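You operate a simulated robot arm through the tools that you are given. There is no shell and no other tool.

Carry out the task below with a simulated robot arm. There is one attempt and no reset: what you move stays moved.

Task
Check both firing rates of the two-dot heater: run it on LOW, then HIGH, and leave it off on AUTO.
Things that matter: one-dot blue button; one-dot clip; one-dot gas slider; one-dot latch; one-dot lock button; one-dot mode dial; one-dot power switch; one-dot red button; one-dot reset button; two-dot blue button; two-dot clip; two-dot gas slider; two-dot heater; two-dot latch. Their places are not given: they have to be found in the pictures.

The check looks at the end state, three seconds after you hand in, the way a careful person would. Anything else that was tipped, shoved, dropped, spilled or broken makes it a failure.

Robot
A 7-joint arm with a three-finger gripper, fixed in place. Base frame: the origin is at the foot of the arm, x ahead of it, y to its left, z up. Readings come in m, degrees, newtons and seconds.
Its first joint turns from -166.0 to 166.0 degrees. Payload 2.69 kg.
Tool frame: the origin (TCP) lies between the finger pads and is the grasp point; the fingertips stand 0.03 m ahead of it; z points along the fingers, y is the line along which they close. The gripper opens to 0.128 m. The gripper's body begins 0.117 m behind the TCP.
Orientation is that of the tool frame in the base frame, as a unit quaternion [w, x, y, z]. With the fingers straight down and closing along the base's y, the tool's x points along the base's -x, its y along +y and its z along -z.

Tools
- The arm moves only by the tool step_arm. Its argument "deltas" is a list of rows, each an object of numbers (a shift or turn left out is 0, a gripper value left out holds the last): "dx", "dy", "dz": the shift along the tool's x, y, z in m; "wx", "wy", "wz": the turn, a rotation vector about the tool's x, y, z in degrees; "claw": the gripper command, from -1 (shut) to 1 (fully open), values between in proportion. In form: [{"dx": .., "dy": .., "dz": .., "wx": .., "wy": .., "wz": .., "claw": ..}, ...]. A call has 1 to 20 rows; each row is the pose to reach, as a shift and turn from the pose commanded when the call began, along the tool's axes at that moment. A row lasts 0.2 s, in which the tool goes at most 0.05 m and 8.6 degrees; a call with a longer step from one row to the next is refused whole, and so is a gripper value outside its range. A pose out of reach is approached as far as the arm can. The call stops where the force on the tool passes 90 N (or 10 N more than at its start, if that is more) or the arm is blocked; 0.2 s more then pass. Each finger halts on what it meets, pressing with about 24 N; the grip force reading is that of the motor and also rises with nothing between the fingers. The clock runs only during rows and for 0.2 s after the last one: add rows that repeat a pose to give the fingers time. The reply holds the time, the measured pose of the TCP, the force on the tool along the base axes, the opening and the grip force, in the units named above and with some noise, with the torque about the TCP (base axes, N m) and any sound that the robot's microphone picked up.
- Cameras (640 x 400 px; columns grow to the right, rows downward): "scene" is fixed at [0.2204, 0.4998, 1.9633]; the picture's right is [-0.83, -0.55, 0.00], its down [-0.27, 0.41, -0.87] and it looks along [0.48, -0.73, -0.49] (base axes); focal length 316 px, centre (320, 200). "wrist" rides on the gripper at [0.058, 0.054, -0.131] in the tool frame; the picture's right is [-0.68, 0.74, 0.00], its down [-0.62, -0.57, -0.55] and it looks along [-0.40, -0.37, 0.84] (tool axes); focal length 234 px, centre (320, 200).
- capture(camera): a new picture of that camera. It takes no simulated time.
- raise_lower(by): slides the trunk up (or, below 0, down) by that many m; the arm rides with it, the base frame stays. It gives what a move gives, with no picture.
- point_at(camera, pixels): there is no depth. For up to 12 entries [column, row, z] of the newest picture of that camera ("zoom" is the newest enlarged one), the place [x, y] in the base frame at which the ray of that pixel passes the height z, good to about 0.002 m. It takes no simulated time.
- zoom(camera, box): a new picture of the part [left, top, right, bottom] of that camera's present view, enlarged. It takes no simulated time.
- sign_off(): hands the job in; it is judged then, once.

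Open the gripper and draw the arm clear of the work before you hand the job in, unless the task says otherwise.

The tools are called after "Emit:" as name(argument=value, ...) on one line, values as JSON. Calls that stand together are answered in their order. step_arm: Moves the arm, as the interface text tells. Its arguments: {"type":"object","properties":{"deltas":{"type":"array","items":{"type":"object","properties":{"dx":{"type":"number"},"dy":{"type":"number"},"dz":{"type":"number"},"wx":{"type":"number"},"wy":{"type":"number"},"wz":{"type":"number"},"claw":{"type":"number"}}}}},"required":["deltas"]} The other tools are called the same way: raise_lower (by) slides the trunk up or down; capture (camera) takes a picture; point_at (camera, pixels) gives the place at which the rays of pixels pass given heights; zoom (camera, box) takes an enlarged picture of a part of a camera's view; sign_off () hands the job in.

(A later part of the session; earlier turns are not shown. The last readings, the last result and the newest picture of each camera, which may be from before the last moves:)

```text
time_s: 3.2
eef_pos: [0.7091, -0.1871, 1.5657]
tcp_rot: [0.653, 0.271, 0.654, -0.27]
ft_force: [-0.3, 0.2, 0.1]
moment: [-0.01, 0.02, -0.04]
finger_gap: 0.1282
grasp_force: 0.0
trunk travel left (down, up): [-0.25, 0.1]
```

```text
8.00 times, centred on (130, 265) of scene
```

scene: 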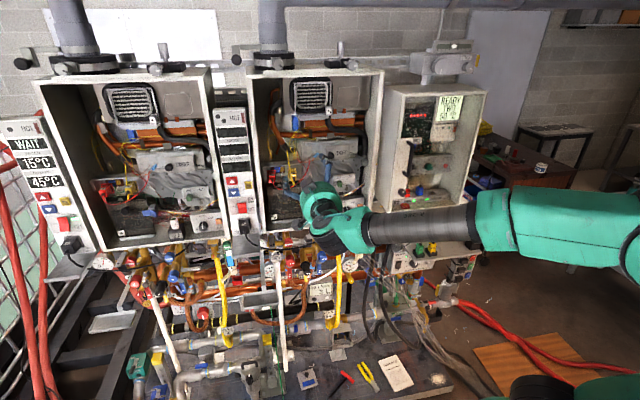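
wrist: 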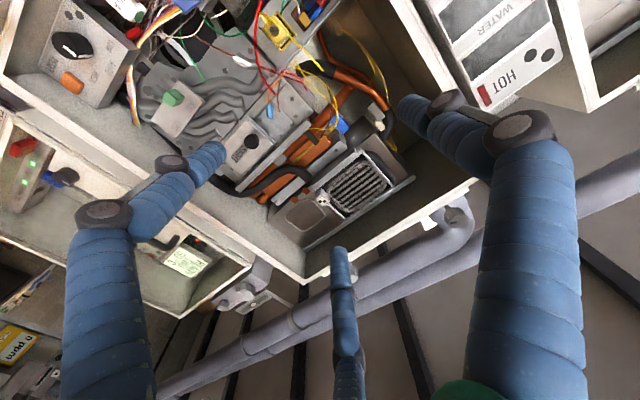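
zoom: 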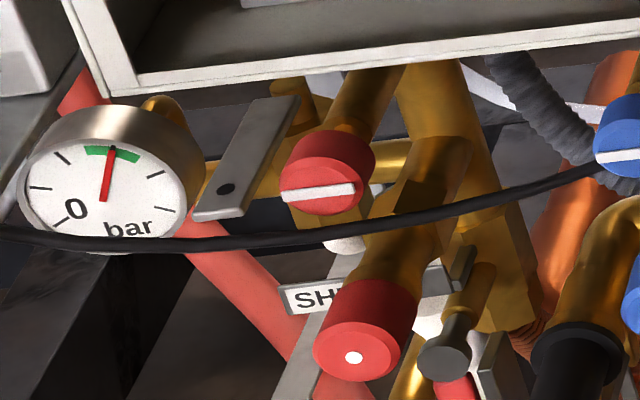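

Two-dot water levers sit at OPEN, the flow meter is counting (2 L to 3 L at 23 L/min), so flow exists; LEAD is on two. I now move the tool left and down in front of the two-dot console at a safe standoff.

Emit:
step_arm(deltas=[{"dx": 0.024, "dy": 0.033, "dz": 0.002}, {"dx": 0.048, "dy": 0.066, "dz": 0.004}, {"dx": 0.072, "dy": 0.099, "dz": 0.006}, {"dx": 0.096, "dy": 0.132, "dz": 0.008}, {"dx": 0.12, "dy": 0.165, "dz": 0.01}, {"dx": 0.144, "dy": 0.198, "dz": 0.012}, {"dx": 0.166, "dy": 0.23, "dz": 0.016}, {"dx": 0.166, "dy": 0.23, "dz": 0.016}])

Emit:
capture(camera="wrist")

Emit:
capture(camera="scene")

```text
time_s: 5.0
eef_pos: [0.8826, -0.0333, 1.3974]
tcp_rot: [0.653, 0.269, 0.655, -0.27]
ft_force: [0.6, 0.4, -1.0]
moment: [-0.02, -0.02, -0.05]
finger_gap: 0.128
grasp_force: 0.0
trunk travel left (down, up): [-0.25, 0.1]
```

```text
taken
```

wrist: 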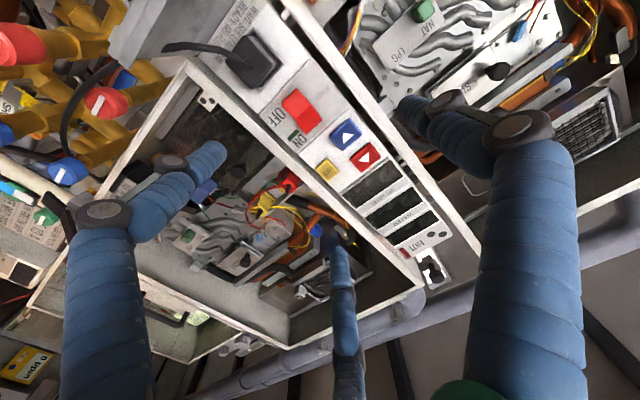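

```text
taken
```

scene: 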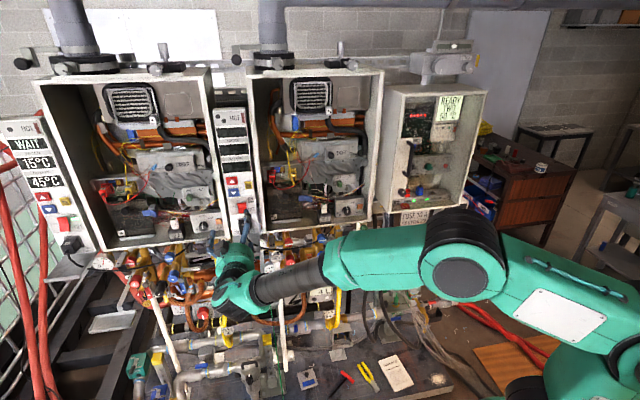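

The wrist now sees the console: plug at (250,60), power rocker at (301,110), label at (235,20). I zoom on label and rocker.

Emit:
zoom(camera="wrist", box=[200, 0, 296, 60])

Emit:
zoom(camera="wrist", box=[260, 80, 340, 130])

Emit:
zoom(camera="wrist", box=[300, 110, 460, 290])

Emit:
zoom(camera="wrist", box=[0, 0, 200, 230])

Emit:
zoom(camera="scene", box=[260, 150, 400, 240])

```text
6.67 times, centred on (248, 30) of wrist
```

zoom: 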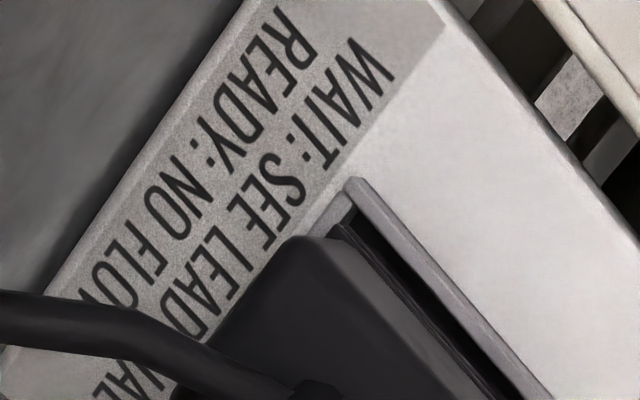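

```text
8.00 times, centred on (300, 105) of wrist
```

zoom: 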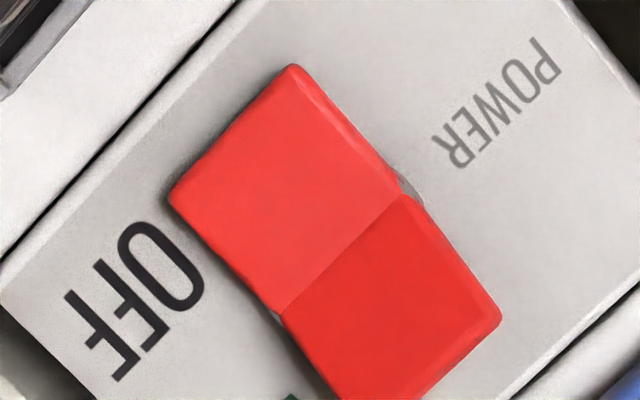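

```text
2.22 times, centred on (380, 200) of wrist
```

zoom: 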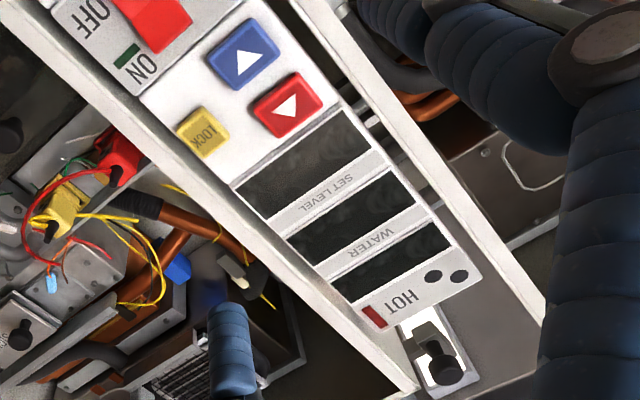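

```text
1.74 times, centred on (100, 115) of wrist
```

zoom: 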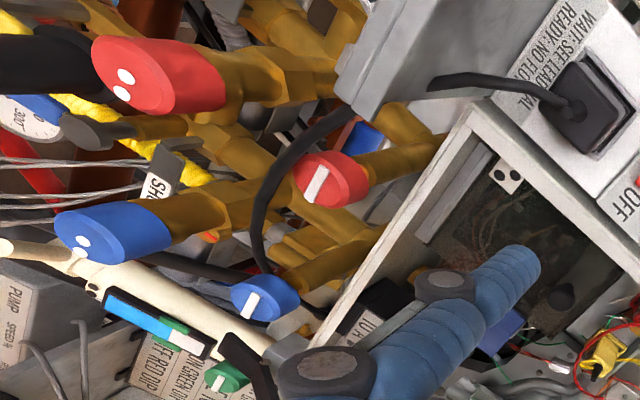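

```text
4.44 times, centred on (330, 195) of scene
```

zoom: 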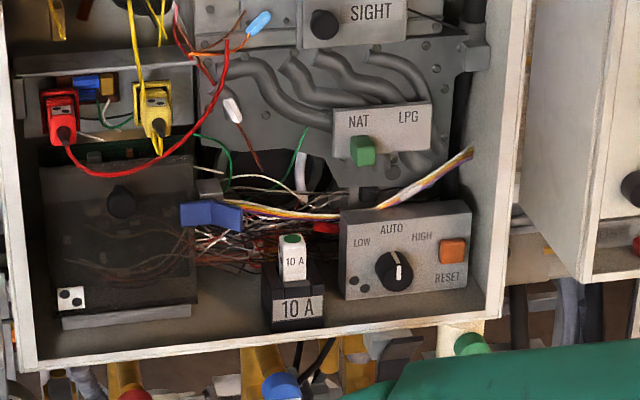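

The label reads "WAIT: SEE LEAD DIAL / READY: NO FLOW". I cast rays for the rocker's ON half (wrist (308.75,117.5), scene (241.9,205.25)) and OFF half to fix their position.

Emit:
point_at(camera="wrist", pixels=[[308.75, 117.5, 1.3], [308.75, 117.5, 1.45], [295.6, 103.1, 1.3], [295.6, 103.1, 1.45]])

Emit:
point_at(camera="scene", pixels=[[241.9, 205.25, 1.3], [241.9, 205.25, 1.45], [242.75, 210.25, 1.3], [242.75, 210.25, 1.45]])

```text
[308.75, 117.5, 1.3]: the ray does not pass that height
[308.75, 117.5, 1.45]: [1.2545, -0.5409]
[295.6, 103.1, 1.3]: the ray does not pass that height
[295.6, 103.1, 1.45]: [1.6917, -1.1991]
```

```text
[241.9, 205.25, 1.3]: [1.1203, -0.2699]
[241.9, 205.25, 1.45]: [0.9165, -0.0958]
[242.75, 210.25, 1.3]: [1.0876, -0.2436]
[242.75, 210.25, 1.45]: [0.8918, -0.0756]
```

Rocker ON half is at about (1.011,-0.177,1.384), OFF half at z≈1.360. I close the fingers, line up on the ON half, and advance to about 20 mm short of it.

Emit:
step_arm(deltas=[{"claw": -1}, {"dx": 0.006, "dy": -0.005, "dz": 0.02, "claw": -1}, {"dx": 0.0114, "dy": -0.0105, "dz": 0.06, "claw": -1}, {"dx": 0.0114, "dy": -0.0105, "dz": 0.1, "claw": -1}, {"dx": 0.0114, "dy": -0.0105, "dz": 0.13, "claw": -1}, {"dx": 0.0114, "dy": -0.0105, "dz": 0.13, "claw": -1}])

Emit:
capture(camera="wrist")

Emit:
zoom(camera="scene", box=[210, 170, 290, 220])

```text
time_s: 6.4
eef_pos: [0.9677, -0.136, 1.3865]
tcp_rot: [0.653, 0.27, 0.654, -0.27]
ft_force: [1.0, -0.7, 0.5]
moment: [-0.01, 0.0, -0.02]
finger_gap: 0.0025
grasp_force: 23.7
trunk travel left (down, up): [-0.25, 0.1]
```

```text
taken
```

wrist: 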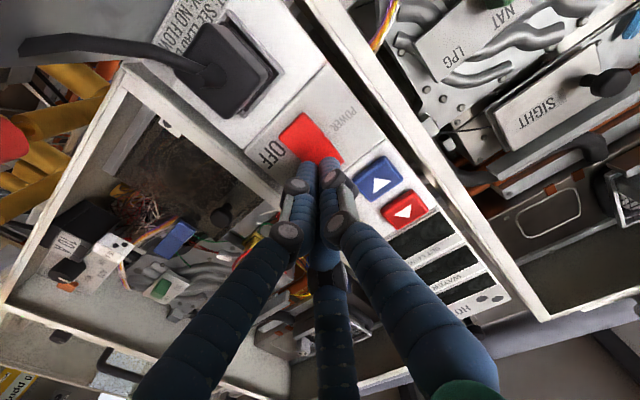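

```text
8.00 times, centred on (250, 195) of scene
```

zoom: 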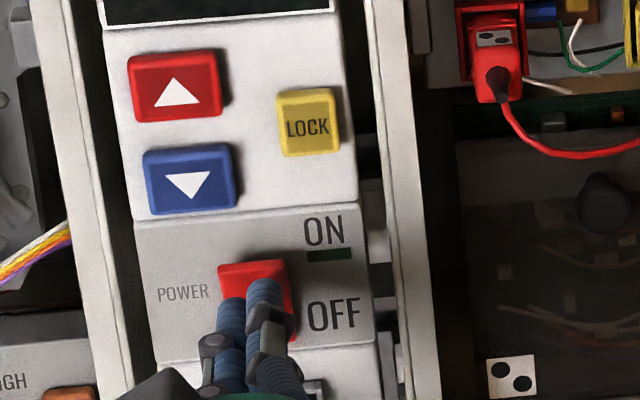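

The closed fingertips point at the upper (ON) half of the rocker. I advance in small steps, watching the force.

Emit:
step_arm(deltas=[{"dz": 0.005}, {"dz": 0.01}, {"dz": 0.014}, {"dz": 0.014}])

Emit:
zoom(camera="wrist", box=[250, 90, 410, 190])

```text
time_s: 7.4
eef_pos: [0.9775, -0.1444, 1.3874]
tcp_rot: [0.653, 0.271, 0.653, -0.271]
ft_force: [0.2, 0.7, 0.9]
moment: [-0.03, 0.01, 0.05]
finger_gap: 0.0023
grasp_force: 24.6
trunk travel left (down, up): [-0.25, 0.1]
```

```text
4.00 times, centred on (330, 140) of wrist
```

zoom: 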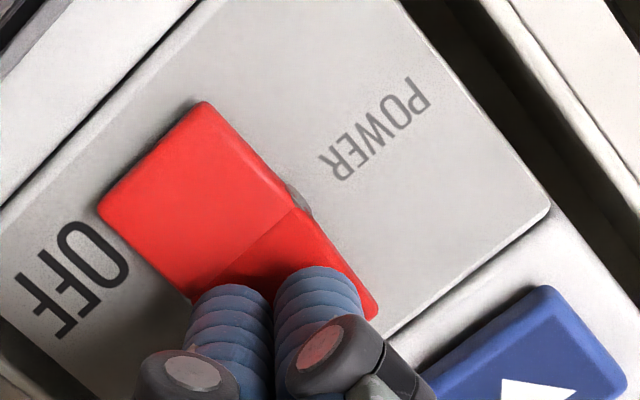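

Still no contact force; I keep advancing in 3 mm steps.

Emit:
step_arm(deltas=[{"dz": 0.003}, {"dz": 0.006}, {"dz": 0.009}, {"dz": 0.009}])

Emit:
zoom(camera="wrist", box=[250, 90, 410, 190])

```text
time_s: 8.4
eef_pos: [0.9844, -0.1524, 1.388]
tcp_rot: [0.654, 0.27, 0.653, -0.27]
ft_force: [0.1, 0.2, -0.1]
moment: [0.01, 0.01, -0.01]
finger_gap: 0.002
grasp_force: 24.4
trunk travel left (down, up): [-0.25, 0.1]
```

```text
4.00 times, centred on (330, 140) of wrist
```

zoom: 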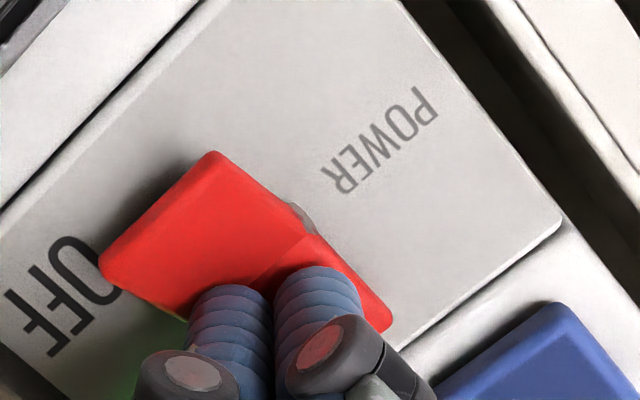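

The rocker has flipped (OFF half now raised, green glow at (150,370) in the zoom), so it is on. I back away and look at the displays.

Emit:
step_arm(deltas=[{"dz": -0.02}, {"dz": -0.06}, {"dz": -0.1}, {"dz": -0.1}])

Emit:
capture(camera="scene")

Emit:
zoom(camera="scene", box=[200, 100, 280, 160])

Emit:
zoom(camera="scene", box=[200, 140, 300, 220])

Emit:
zoom(camera="scene", box=[395, 85, 491, 145])

Emit:
zoom(camera="scene", box=[260, 235, 340, 310])

Emit:
zoom(camera="scene", box=[0, 110, 80, 220])

```text
time_s: 9.4
eef_pos: [0.9143, -0.0796, 1.3877]
tcp_rot: [0.653, 0.271, 0.653, -0.27]
ft_force: [0.4, 0.8, 0.4]
moment: [0.04, 0.0, 0.03]
finger_gap: 0.0024
grasp_force: 23.1
trunk travel left (down, up): [-0.25, 0.1]
```

```text
taken
```

scene: 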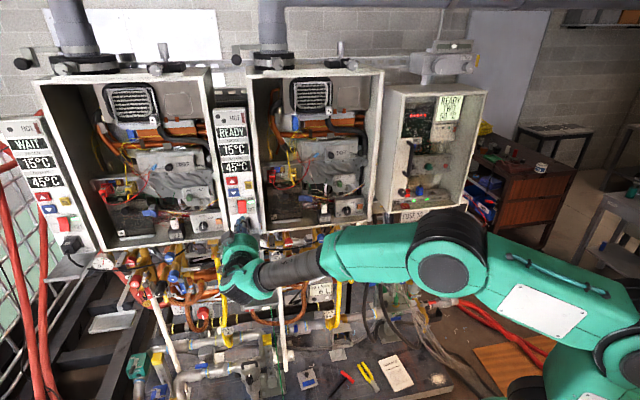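

```text
6.67 times, centred on (240, 130) of scene
```

zoom: 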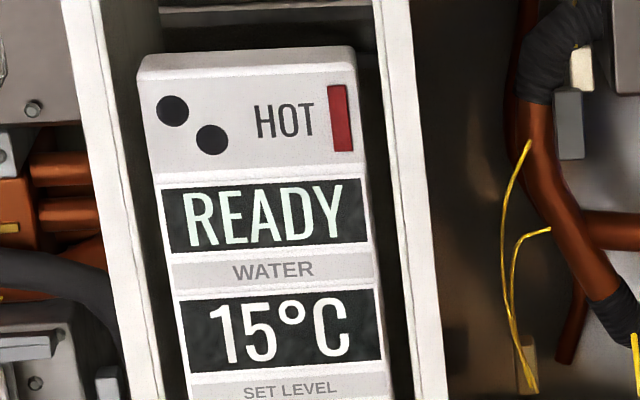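

```text
5.00 times, centred on (250, 180) of scene
```

zoom: 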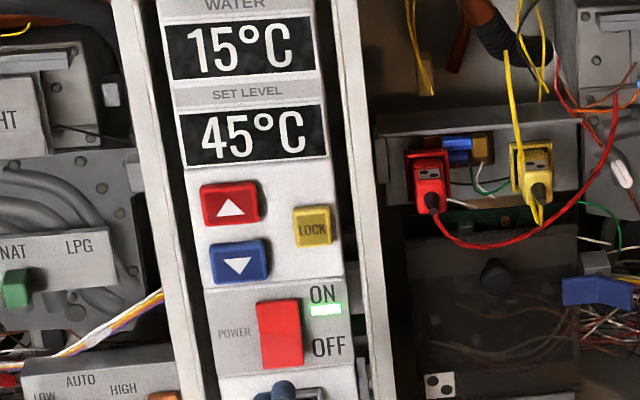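

```text
6.67 times, centred on (443, 115) of scene
```

zoom: 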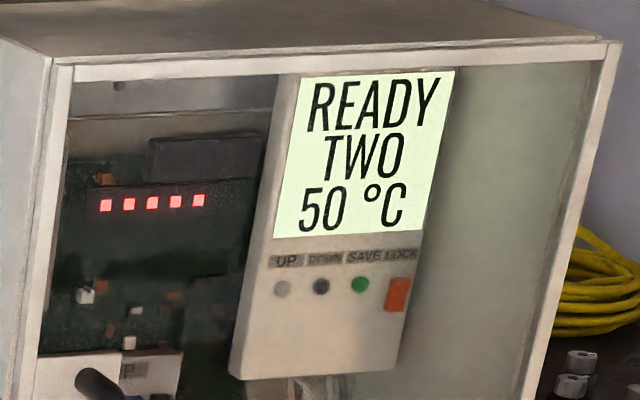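

```text
5.33 times, centred on (300, 272) of scene
```

zoom: 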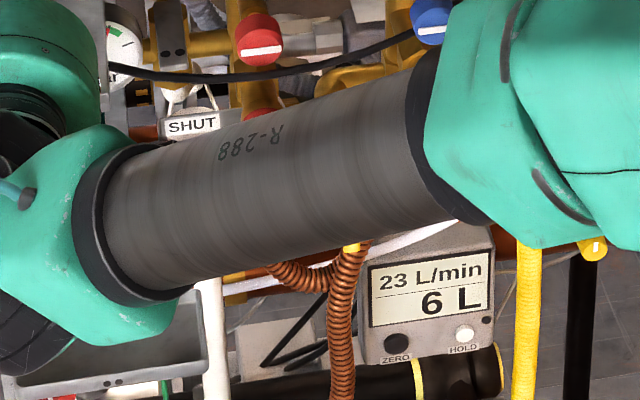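

```text
3.64 times, centred on (40, 165) of scene
```

zoom: 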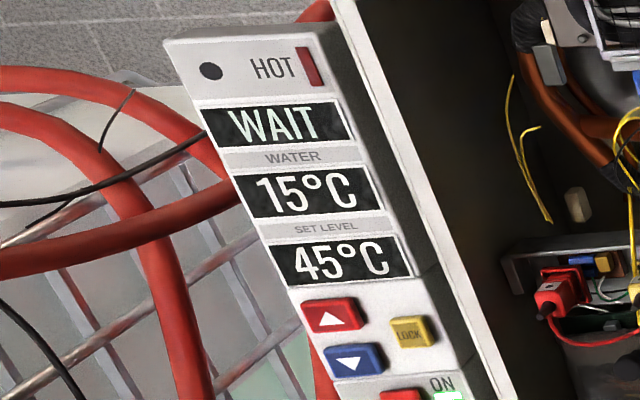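

Two-dot now shows READY, 15 °C water, set 45 °C, ON lamp lit. Next is the mode dial near (0.749,-0.499,1.281); I move right and down in front of it at a safe standoff, opening the fingers partway.

Emit:
step_arm(deltas=[{"dx": 0.01, "dy": -0.041, "dz": 0.0}, {"dx": 0.02, "dy": -0.082}, {"dx": 0.03, "dy": -0.123}, {"dx": 0.04, "dy": -0.164, "claw": 0.1}, {"dx": 0.05, "dy": -0.205, "claw": 0.1}, {"dx": 0.06, "dy": -0.246}, {"dx": 0.07, "dy": -0.287}, {"dx": 0.08, "dy": -0.328}, {"dx": 0.09, "dy": -0.37}, {"dx": 0.1, "dy": -0.413}, {"dx": 0.107, "dy": -0.413}, {"dx": 0.107, "dy": -0.413}])

Emit:
capture(camera="wrist")

Emit:
capture(camera="scene")

```text
time_s: 12.0
eef_pos: [0.6205, -0.373, 1.2824]
tcp_rot: [0.653, 0.271, 0.653, -0.271]
ft_force: [-0.3, -0.1, -0.8]
moment: [-0.01, -0.03, -0.02]
finger_gap: 0.0703
grasp_force: 0.1
trunk travel left (down, up): [-0.25, 0.1]
```

```text
taken
```

wrist: 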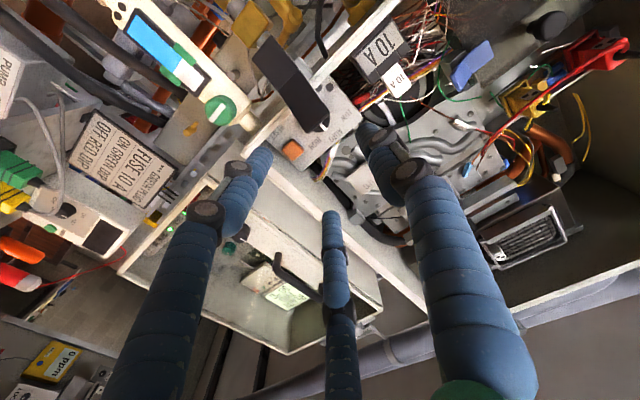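

```text
taken
```

scene: 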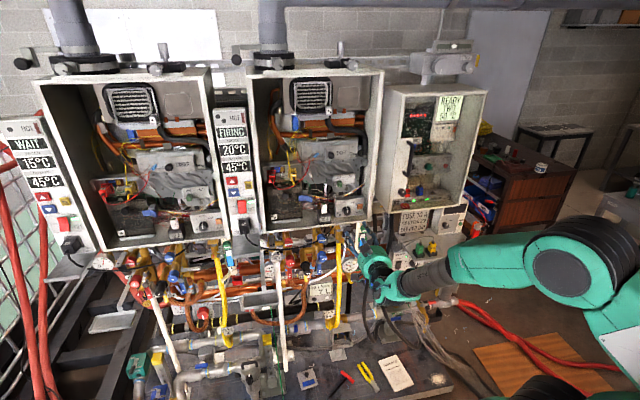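

The two-dot display has changed to what looks like "FIRING"; I zoom on it and on the dial area.

Emit:
zoom(camera="scene", box=[200, 100, 296, 200])

Emit:
zoom(camera="wrist", box=[230, 30, 390, 190])

Emit:
zoom(camera="scene", box=[300, 180, 380, 230])

Emit:
zoom(camera="scene", box=[395, 85, 491, 145])

Emit:
zoom(camera="scene", box=[300, 130, 380, 180])

```text
4.00 times, centred on (248, 150) of scene
```

zoom: 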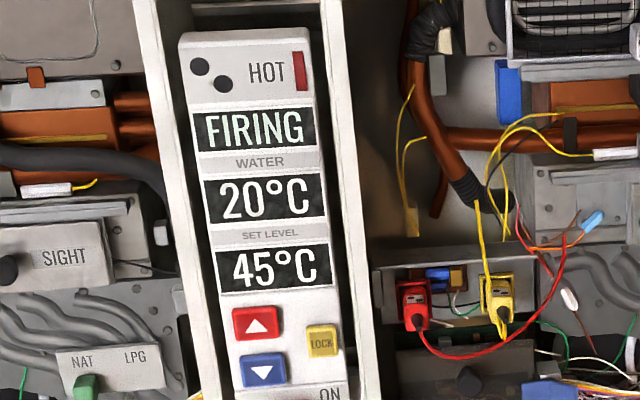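

```text
2.50 times, centred on (310, 110) of wrist
```

zoom: 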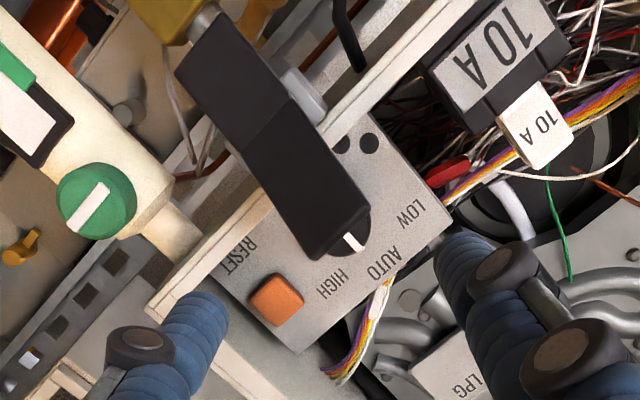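

```text
8.00 times, centred on (340, 205) of scene
```

zoom: 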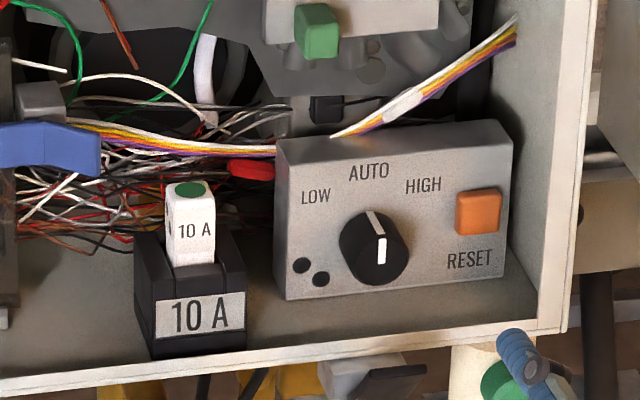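

```text
6.67 times, centred on (443, 115) of scene
```

zoom: 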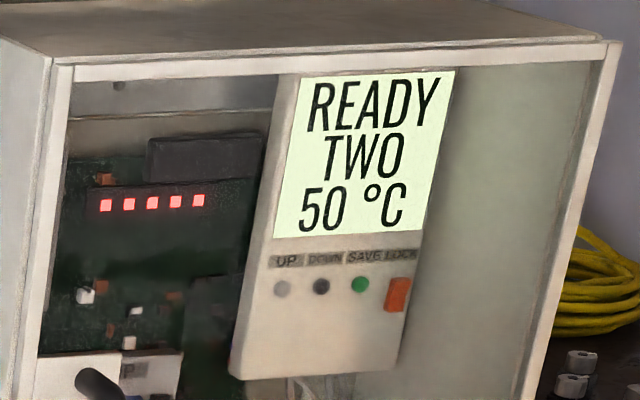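

```text
8.00 times, centred on (340, 155) of scene
```

zoom: 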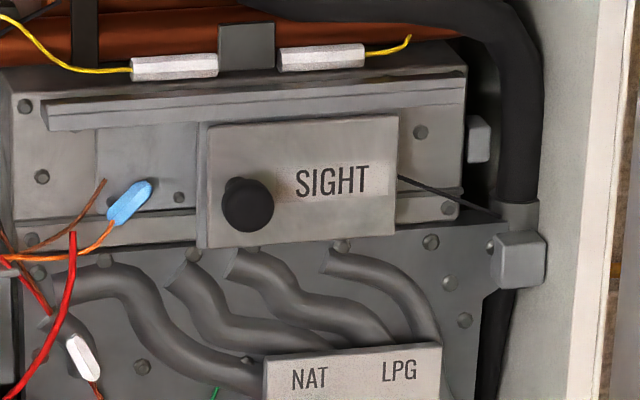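

It is FIRING on AUTO with water at 20 °C rising. A black lever handle at wrist (318,130) lies in front of the dial from this viewpoint, so I triangulate that handle's ends and refine the dial before going in.

Emit:
point_at(camera="wrist", pixels=[[318, 130, 1.25], [268, 46, 1.2], [268, 46, 1.1], [326, 130, 1.26]])

Emit:
point_at(camera="scene", pixels=[[351.25, 226, 1.2], [351.25, 226, 1.3], [343.1, 236.9, 1.2], [343.1, 236.9, 1.3], [346.6, 211, 1.25], [346.6, 211, 1.3]])

Emit:
zoom(camera="scene", box=[330, 200, 378, 240])

Emit:
zoom(camera="wrist", box=[260, 70, 340, 150])

```text
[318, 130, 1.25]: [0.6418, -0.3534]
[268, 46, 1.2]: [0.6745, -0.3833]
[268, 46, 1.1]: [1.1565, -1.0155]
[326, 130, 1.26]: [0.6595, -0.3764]
```

```text
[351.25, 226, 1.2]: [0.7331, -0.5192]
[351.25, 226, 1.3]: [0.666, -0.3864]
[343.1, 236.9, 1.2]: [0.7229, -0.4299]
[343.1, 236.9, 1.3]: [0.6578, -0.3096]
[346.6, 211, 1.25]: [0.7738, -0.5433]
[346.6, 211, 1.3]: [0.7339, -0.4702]
```

```text
10.00 times, centred on (354, 220) of scene
```

zoom: 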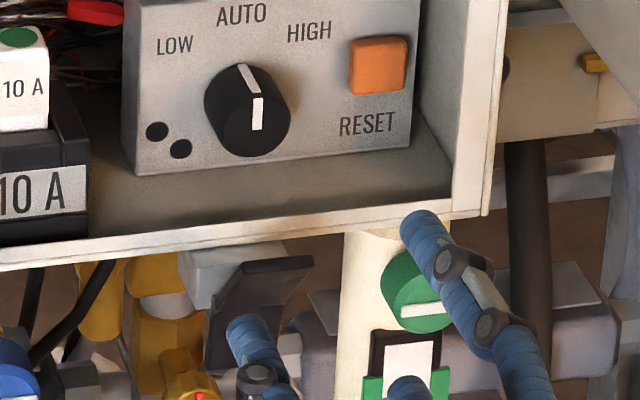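

```text
5.00 times, centred on (300, 110) of wrist
```

zoom: 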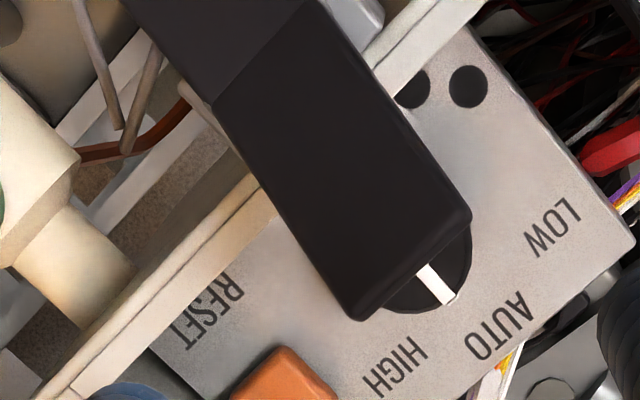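

I cast rays for the handle's two upper corners in both views.

Emit:
point_at(camera="wrist", pixels=[[308, 133.6, 1.25], [330, 113, 1.25], [308, 133.6, 1.23]])

Emit:
point_at(camera="scene", pixels=[[353.3, 225.7, 1.2], [353.3, 225.7, 1.3], [346.5, 226.2, 1.2], [346.5, 226.2, 1.3]])

```text
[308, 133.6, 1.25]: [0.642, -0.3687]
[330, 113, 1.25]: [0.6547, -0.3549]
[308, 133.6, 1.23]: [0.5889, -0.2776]
```

```text
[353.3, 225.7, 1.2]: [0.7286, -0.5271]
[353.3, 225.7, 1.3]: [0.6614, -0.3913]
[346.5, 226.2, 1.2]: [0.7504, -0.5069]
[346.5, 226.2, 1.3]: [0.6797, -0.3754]
```

The handle's top edge is at about z=1.265, d≈0.795 (55 mm proud of the rim), just under the dial's level, so I'll approach the dial from above with the tool pitched 25° down. I raise and tilt the tool first and look again.

Emit:
step_arm(deltas=[{"dx": -0.02, "wy": 6.25}, {"dx": -0.04, "wy": 12.5, "dy": 0.01, "dz": 0.01}, {"dx": -0.06, "wy": 18.75, "dy": 0.02, "dz": 0.02}, {"dx": -0.08, "wy": 25, "dy": 0.03, "dz": 0.03}, {"dx": -0.08, "wy": 25, "dy": 0.03, "dz": 0.03}])

Emit:
capture(camera="wrist")

Emit:
capture(camera="scene")

Emit:
zoom(camera="scene", box=[200, 100, 296, 200])

```text
time_s: 13.2
eef_pos: [0.6643, -0.3716, 1.3616]
tcp_rot: [0.496, 0.322, 0.78, -0.204]
ft_force: [-0.4, 0.0, 0.0]
moment: [-0.02, 0.04, 0.01]
finger_gap: 0.0703
grasp_force: 0.1
trunk travel left (down, up): [-0.25, 0.1]
```

```text
taken
```

wrist: 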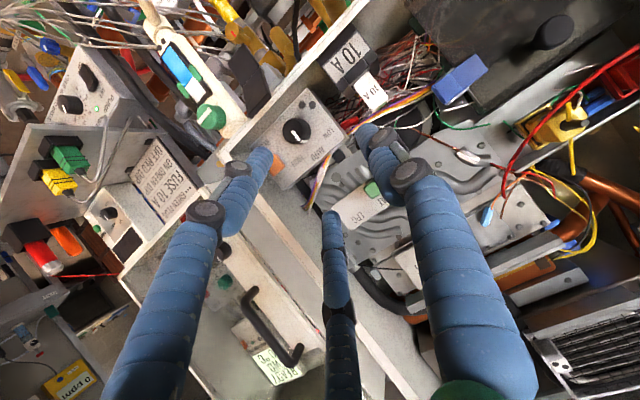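

```text
taken
```

scene: 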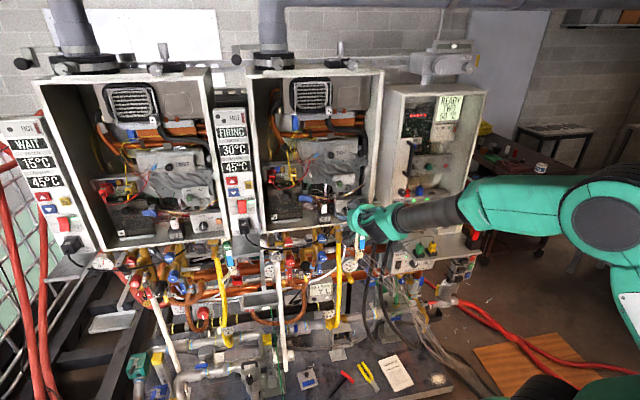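

```text
4.00 times, centred on (248, 150) of scene
```

zoom: 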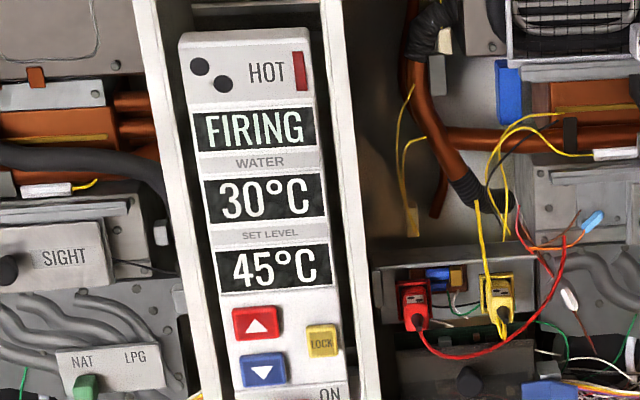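

Water is rising (30 °C). From here the dial is visible at about (297,131) in the wrist view; I zoom for detail.

Emit:
zoom(camera="wrist", box=[240, 80, 368, 180])

Emit:
zoom(camera="wrist", box=[270, 105, 334, 155])

Emit:
zoom(camera="scene", box=[330, 190, 378, 230])

```text
4.00 times, centred on (304, 130) of wrist
```

zoom: 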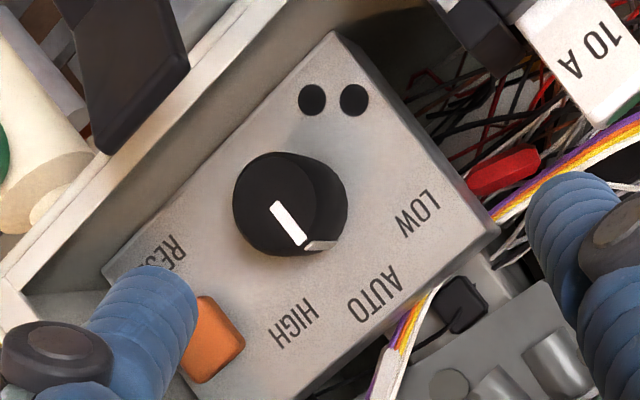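

```text
8.00 times, centred on (302, 130) of wrist
```

zoom: 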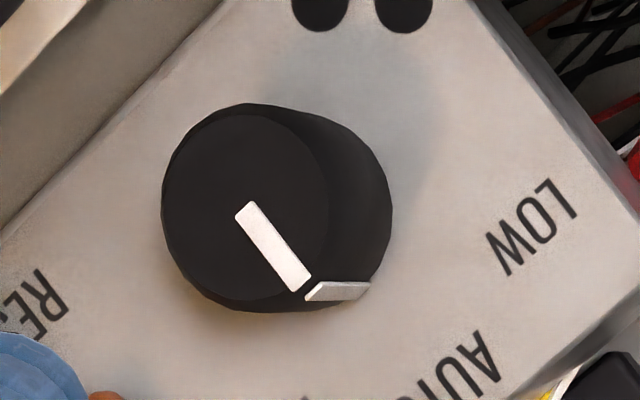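

```text
10.00 times, centred on (354, 210) of scene
```

zoom: 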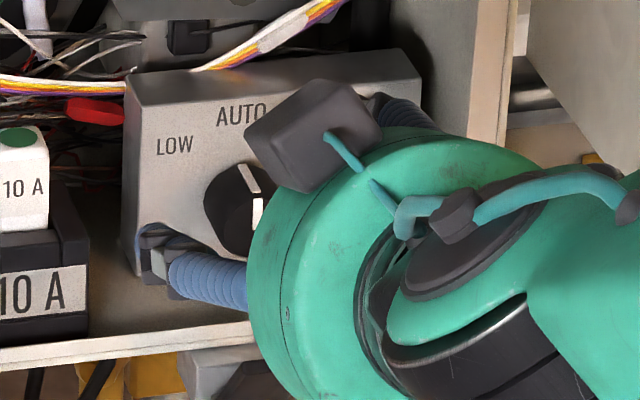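

I triangulate the dial's front-face centre: wrist (292.6,130.4) with scene (347.7,213.1), plus the pointer tip and panel labels.

Emit:
point_at(camera="wrist", pixels=[[292.6, 130.4, 1.22], [292.6, 130.4, 1.27], [299.5, 140.8, 1.27], [299.5, 140.8, 1.22], [300.1, 130.6, 1.27], [300.1, 130.6, 1.22]])

Emit:
point_at(camera="scene", pixels=[[347.7, 213.1, 1.22], [347.7, 213.1, 1.32], [347.7, 209.8, 1.22], [347.7, 209.8, 1.32]])

```text
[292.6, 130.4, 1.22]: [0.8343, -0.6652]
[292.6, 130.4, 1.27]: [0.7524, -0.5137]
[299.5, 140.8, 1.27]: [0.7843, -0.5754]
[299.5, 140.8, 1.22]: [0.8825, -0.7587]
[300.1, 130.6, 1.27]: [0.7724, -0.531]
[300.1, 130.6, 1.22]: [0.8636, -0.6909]
```

```text
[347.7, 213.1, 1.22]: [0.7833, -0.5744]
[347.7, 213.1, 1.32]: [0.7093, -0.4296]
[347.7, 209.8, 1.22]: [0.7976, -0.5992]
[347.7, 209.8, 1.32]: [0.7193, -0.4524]
```

The dial axis comes out at s=-0.176 along the wall, z≈1.277, front face at d≈0.872 and panel at d≈0.897. I cast rays for the LOW, AUTO, HIGH labels and the reset button to get the needed turn angle and clearances.

Emit:
point_at(camera="wrist", pixels=[[328.5, 133.75, 1.3], [328.5, 133.75, 1.25], [318, 154.25, 1.3], [318, 154.25, 1.25], [297.25, 161, 1.3], [297.25, 161, 1.25], [277, 163, 1.3], [277, 163, 1.25], [302, 105, 1.25], [302, 105, 1.2]])

```text
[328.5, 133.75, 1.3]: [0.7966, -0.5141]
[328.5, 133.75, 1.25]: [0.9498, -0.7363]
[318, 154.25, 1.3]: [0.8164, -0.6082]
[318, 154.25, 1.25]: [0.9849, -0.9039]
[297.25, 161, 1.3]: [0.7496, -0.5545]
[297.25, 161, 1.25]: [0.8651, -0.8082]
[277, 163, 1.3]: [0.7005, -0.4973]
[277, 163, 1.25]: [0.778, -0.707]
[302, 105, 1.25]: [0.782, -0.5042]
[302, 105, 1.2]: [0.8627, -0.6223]
```

Labels LOW and HIGH lie at ±45° from AUTO about the dial axis. I set the tilt to 20°, narrow the fingers to about 55 mm and go to a standoff above the handle, in line with the dial.

Emit:
step_arm(deltas=[{"dx": 0.007, "dy": -0.014, "dz": 0.02, "wy": -2, "claw": -0.14}, {"dx": 0.014, "dy": -0.029, "dz": 0.045, "wy": -4, "claw": -0.14}, {"dx": 0.022, "dy": -0.044, "dz": 0.0702, "wy": -5, "claw": -0.14}, {"dx": 0.022, "dy": -0.044, "dz": 0.0702, "wy": -5, "claw": -0.14}])

Emit:
zoom(camera="scene", box=[200, 100, 296, 200])

Emit:
capture(camera="wrist")

```text
time_s: 14.2
eef_pos: [0.671, -0.4437, 1.3109]
tcp_rot: [0.53, 0.313, 0.757, -0.219]
ft_force: [0.5, -0.3, 0.1]
moment: [-0.02, 0.0, 0.01]
finger_gap: 0.0553
grasp_force: 0.1
trunk travel left (down, up): [-0.25, 0.1]
```

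```text
4.00 times, centred on (248, 150) of scene
```

zoom: 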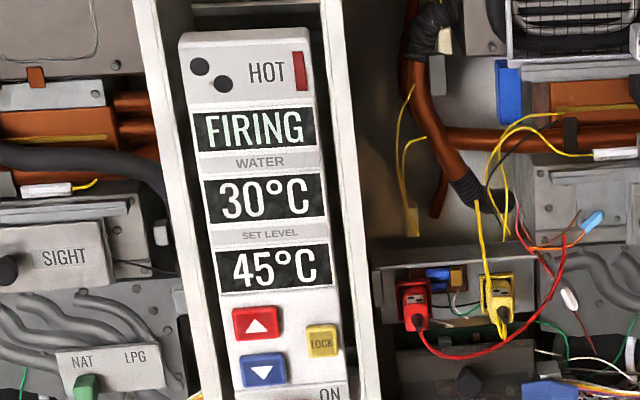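

```text
taken
```

wrist: 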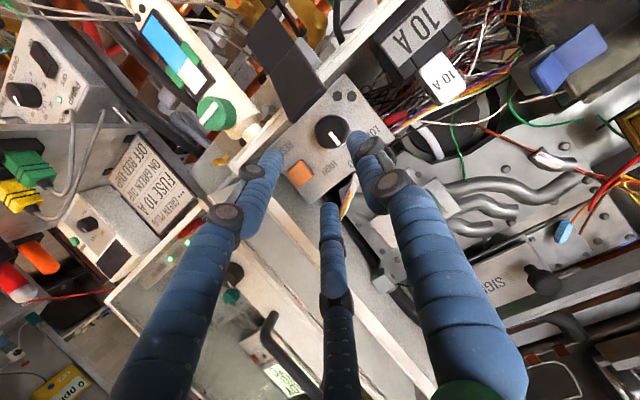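

At standoff, s=-0.161, d=0.788, z=1.311 as planned. I roll the tool +20° about the dial axis so that the later turn to LOW keeps the fingers away from the cabinet floor.

Emit:
step_arm(deltas=[{"wx": -2.28, "wz": 6.26}, {"wx": -4.56, "wz": 12.53}, {"wx": -6.84, "wz": 18.79}, {"wx": -6.84, "wz": 18.79}])

Emit:
zoom(camera="wrist", box=[200, 60, 440, 240])

```text
time_s: 15.2
eef_pos: [0.6772, -0.4344, 1.3195]
tcp_rot: [0.572, 0.404, 0.708, -0.091]
ft_force: [0.4, 1.3, -0.9]
moment: [-0.02, 0.02, 0.01]
finger_gap: 0.0551
grasp_force: 0.0
out of reach, approached as far as the arm can: row 3, 4
trunk travel left (down, up): [-0.25, 0.1]
```

```text
2.22 times, centred on (320, 150) of wrist
```

zoom: 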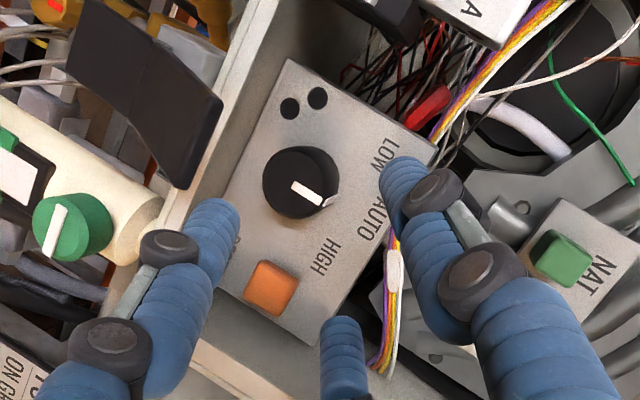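

Rolling clockwise hit the arm's limit (position is off by 1 cm), so I raise and back off a little, roll back through 0 and test the counter-clockwise roll to -45° at standoff, clear of the handle.

Emit:
step_arm(deltas=[{"dx": -0.0197, "dy": 0.0103, "dz": -0.0273, "wx": 1.37, "wz": -3.76}, {"dx": -0.0197, "dy": 0.0103, "dz": -0.0273, "wx": 4.1, "wz": -11.28}, {"dx": -0.0197, "dy": 0.0103, "dz": -0.0273, "wx": 6.84, "wz": -18.79}, {"dx": -0.0197, "dy": 0.0103, "dz": -0.0273, "wx": 6.84, "wz": -18.79}])

Emit:
zoom(camera="wrist", box=[220, 60, 420, 200])

```text
time_s: 16.2
eef_pos: [0.6647, -0.4205, 1.3485]
tcp_rot: [0.531, 0.311, 0.757, -0.219]
ft_force: [0.7, -0.1, 0.2]
moment: [-0.04, 0.03, -0.05]
finger_gap: 0.055
grasp_force: 0.0
trunk travel left (down, up): [-0.25, 0.1]
```

```text
2.86 times, centred on (320, 130) of wrist
```

zoom: 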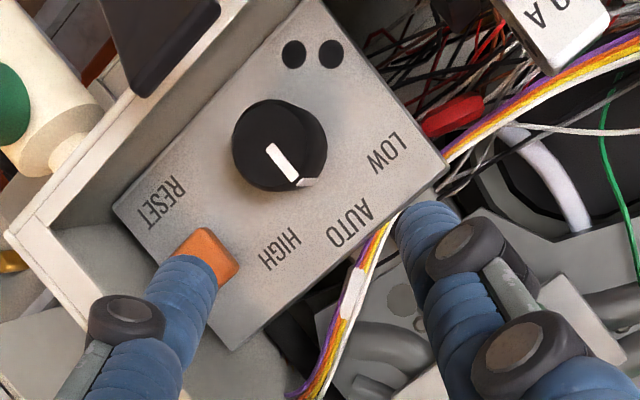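

Back at roll 0 (s=-0.173, d=0.767, z=1.349). I test the -45° roll about the dial axis direction here.

Emit:
step_arm(deltas=[{"wx": 2.565, "wz": -7.05}, {"wx": 5.13, "wz": -14.1}, {"wx": 7.695, "wz": -21.15}, {"wx": 10.26, "wz": -28.19}, {"wx": 12.825, "wz": -35.24}, {"wx": 15.39, "wz": -42.29}, {"wx": 15.39, "wz": -42.29}])

Emit:
capture(camera="wrist")

Emit:
zoom(camera="scene", box=[200, 100, 296, 200])

```text
time_s: 17.8
eef_pos: [0.6635, -0.4214, 1.3477]
tcp_rot: [0.369, 0.086, 0.784, -0.493]
ft_force: [0.0, -0.6, 0.0]
moment: [0.01, 0.02, 0.01]
finger_gap: 0.0551
grasp_force: 0.0
trunk travel left (down, up): [-0.25, 0.1]
```

```text
taken
```

wrist: 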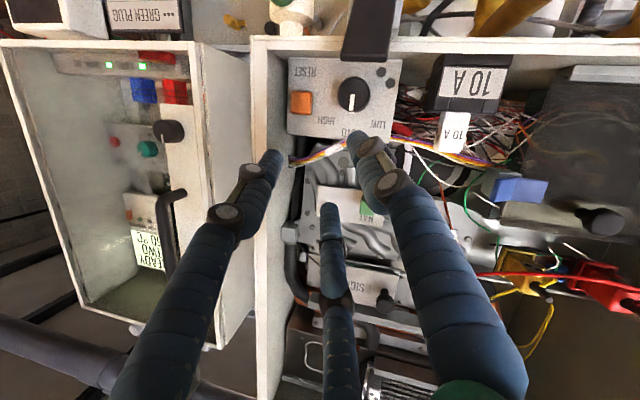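

```text
4.00 times, centred on (248, 150) of scene
```

zoom: 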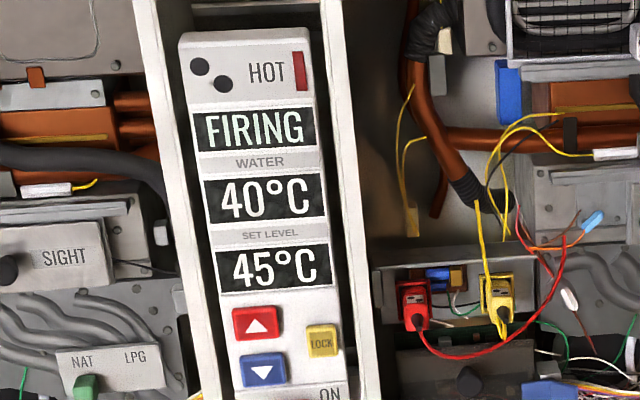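

Roll -45° works and the dial is in clear view at (352,95). I measure the panel's bottom edge and the cabinet floor for clearance.

Emit:
zoom(camera="wrist", box=[270, 30, 430, 150])

Emit:
point_at(camera="wrist", pixels=[[400, 59, 1.28], [400, 59, 1.23], [300, 59, 1.28], [300, 59, 1.23], [352, 95, 1.3], [352, 95, 1.25]])

```text
3.33 times, centred on (350, 90) of wrist
```

zoom: 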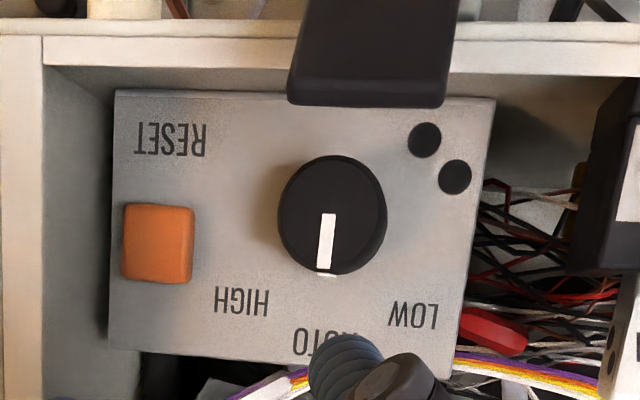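

```text
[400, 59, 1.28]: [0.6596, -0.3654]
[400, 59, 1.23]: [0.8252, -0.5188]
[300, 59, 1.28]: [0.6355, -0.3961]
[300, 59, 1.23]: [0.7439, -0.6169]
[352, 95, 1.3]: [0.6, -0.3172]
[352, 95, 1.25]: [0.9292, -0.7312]
```

Floor edge is at z≈1.243, giving enough clearance for a 0 to -45° turn. I roll back to 0 at this raised standoff.

Emit:
step_arm(deltas=[{"wx": -2.565, "wz": 7.05}, {"wx": -5.13, "wz": 14.1}, {"wx": -7.695, "wz": 21.15}, {"wx": -10.26, "wz": 28.19}, {"wx": -12.825, "wz": 35.24}, {"wx": -15.39, "wz": 42.29}, {"wx": -15.39, "wz": 42.29}])

```text
time_s: 19.4
eef_pos: [0.6626, -0.4211, 1.3488]
tcp_rot: [0.53, 0.314, 0.757, -0.218]
ft_force: [-0.3, -1.6, -0.9]
moment: [0.01, -0.01, 0.03]
finger_gap: 0.0548
grasp_force: 0.0
trunk travel left (down, up): [-0.25, 0.1]
```

Now I line up laterally and advance to about 3 cm short of the grasp pose.

Emit:
step_arm(deltas=[{"dx": 0.012, "dy": 0.0025, "dz": 0.015}, {"dx": 0.0244, "dy": 0.0047, "dz": 0.035}, {"dx": 0.0244, "dy": 0.0047, "dz": 0.06}, {"dx": 0.0244, "dy": 0.0047, "dz": 0.08}, {"dx": 0.0244, "dy": 0.0047, "dz": 0.08}])

Emit:
zoom(camera="wrist", box=[220, 60, 420, 200])

Emit:
zoom(camera="scene", box=[330, 190, 394, 240])

```text
time_s: 20.6
eef_pos: [0.7158, -0.4651, 1.297]
tcp_rot: [0.53, 0.314, 0.756, -0.22]
ft_force: [0.3, -0.3, -0.2]
moment: [0.01, -0.01, 0.0]
finger_gap: 0.055
grasp_force: 0.0
trunk travel left (down, up): [-0.25, 0.1]
```

```text
2.86 times, centred on (320, 130) of wrist
```

zoom: 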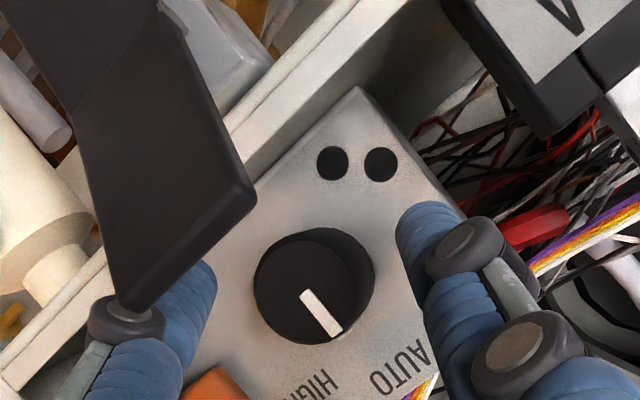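

```text
8.00 times, centred on (362, 215) of scene
```

zoom: 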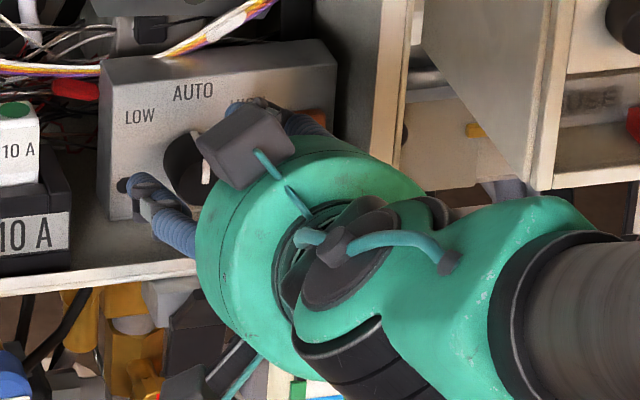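

Fingers straddle the dial well (midpoint within ~1 mm). I advance the last 29 mm slowly.

Emit:
step_arm(deltas=[{"dy": -0.001, "dz": 0.01}, {"dy": -0.0015, "dz": 0.02}, {"dy": -0.0015, "dz": 0.029}, {"dy": -0.0015, "dz": 0.029}])

Emit:
zoom(camera="wrist", box=[220, 60, 420, 200])

```text
time_s: 21.6
eef_pos: [0.7339, -0.4855, 1.2881]
tcp_rot: [0.53, 0.314, 0.756, -0.221]
ft_force: [-4.1, 1.4, -0.3]
moment: [-0.1, -0.07, -0.13]
finger_gap: 0.055
grasp_force: 0.2
trunk travel left (down, up): [-0.25, 0.1]
```

```text
2.86 times, centred on (320, 130) of wrist
```

zoom: 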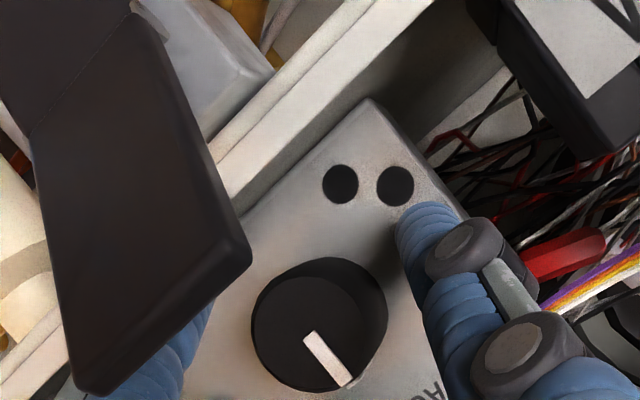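

A light 4 N push back along the approach suggests the tips just touch the panel; I back off 4 mm and then close on the dial.

Emit:
step_arm(deltas=[{"dz": -0.004}, {"dz": -0.004}])

```text
time_s: 22.2
eef_pos: [0.7297, -0.4825, 1.2886]
tcp_rot: [0.531, 0.312, 0.757, -0.219]
ft_force: [0.4, -0.1, 0.3]
moment: [0.04, -0.05, 0.01]
finger_gap: 0.0551
grasp_force: 0.2
trunk travel left (down, up): [-0.25, 0.1]
```

Contact is gone. I close the fingers on the dial.

Emit:
step_arm(deltas=[{"claw": -1}, {"claw": -1}, {"claw": -1}])

Emit:
zoom(camera="wrist", box=[220, 60, 420, 200])

Emit:
zoom(camera="scene", box=[200, 100, 296, 200])

```text
time_s: 23.0
eef_pos: [0.7295, -0.4836, 1.2877]
tcp_rot: [0.529, 0.313, 0.757, -0.219]
ft_force: [-5.3, -1.4, -7.2]
moment: [-0.03, 0.04, -0.19]
finger_gap: 0.033
grasp_force: 45.6
trunk travel left (down, up): [-0.25, 0.1]
```

```text
2.86 times, centred on (320, 130) of wrist
```

zoom: 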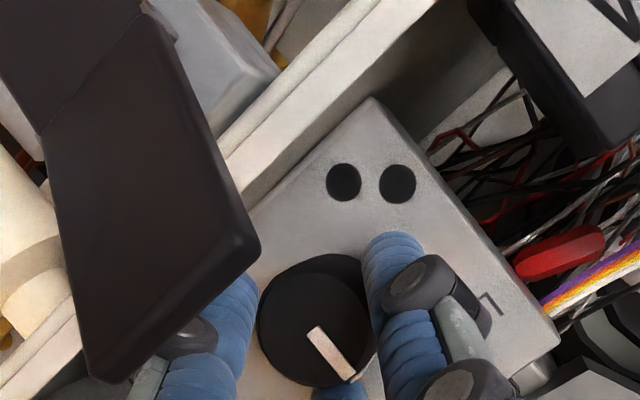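

```text
4.00 times, centred on (248, 150) of scene
```

zoom: 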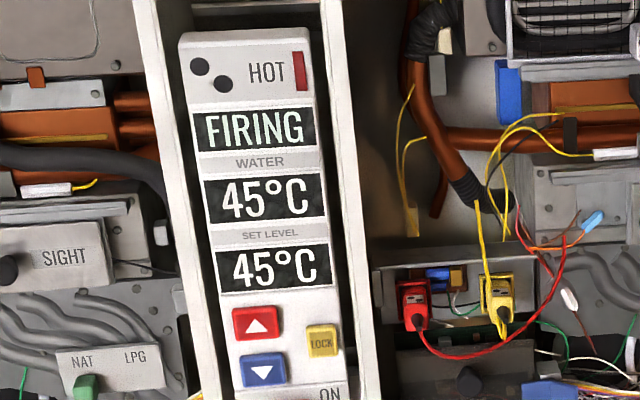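

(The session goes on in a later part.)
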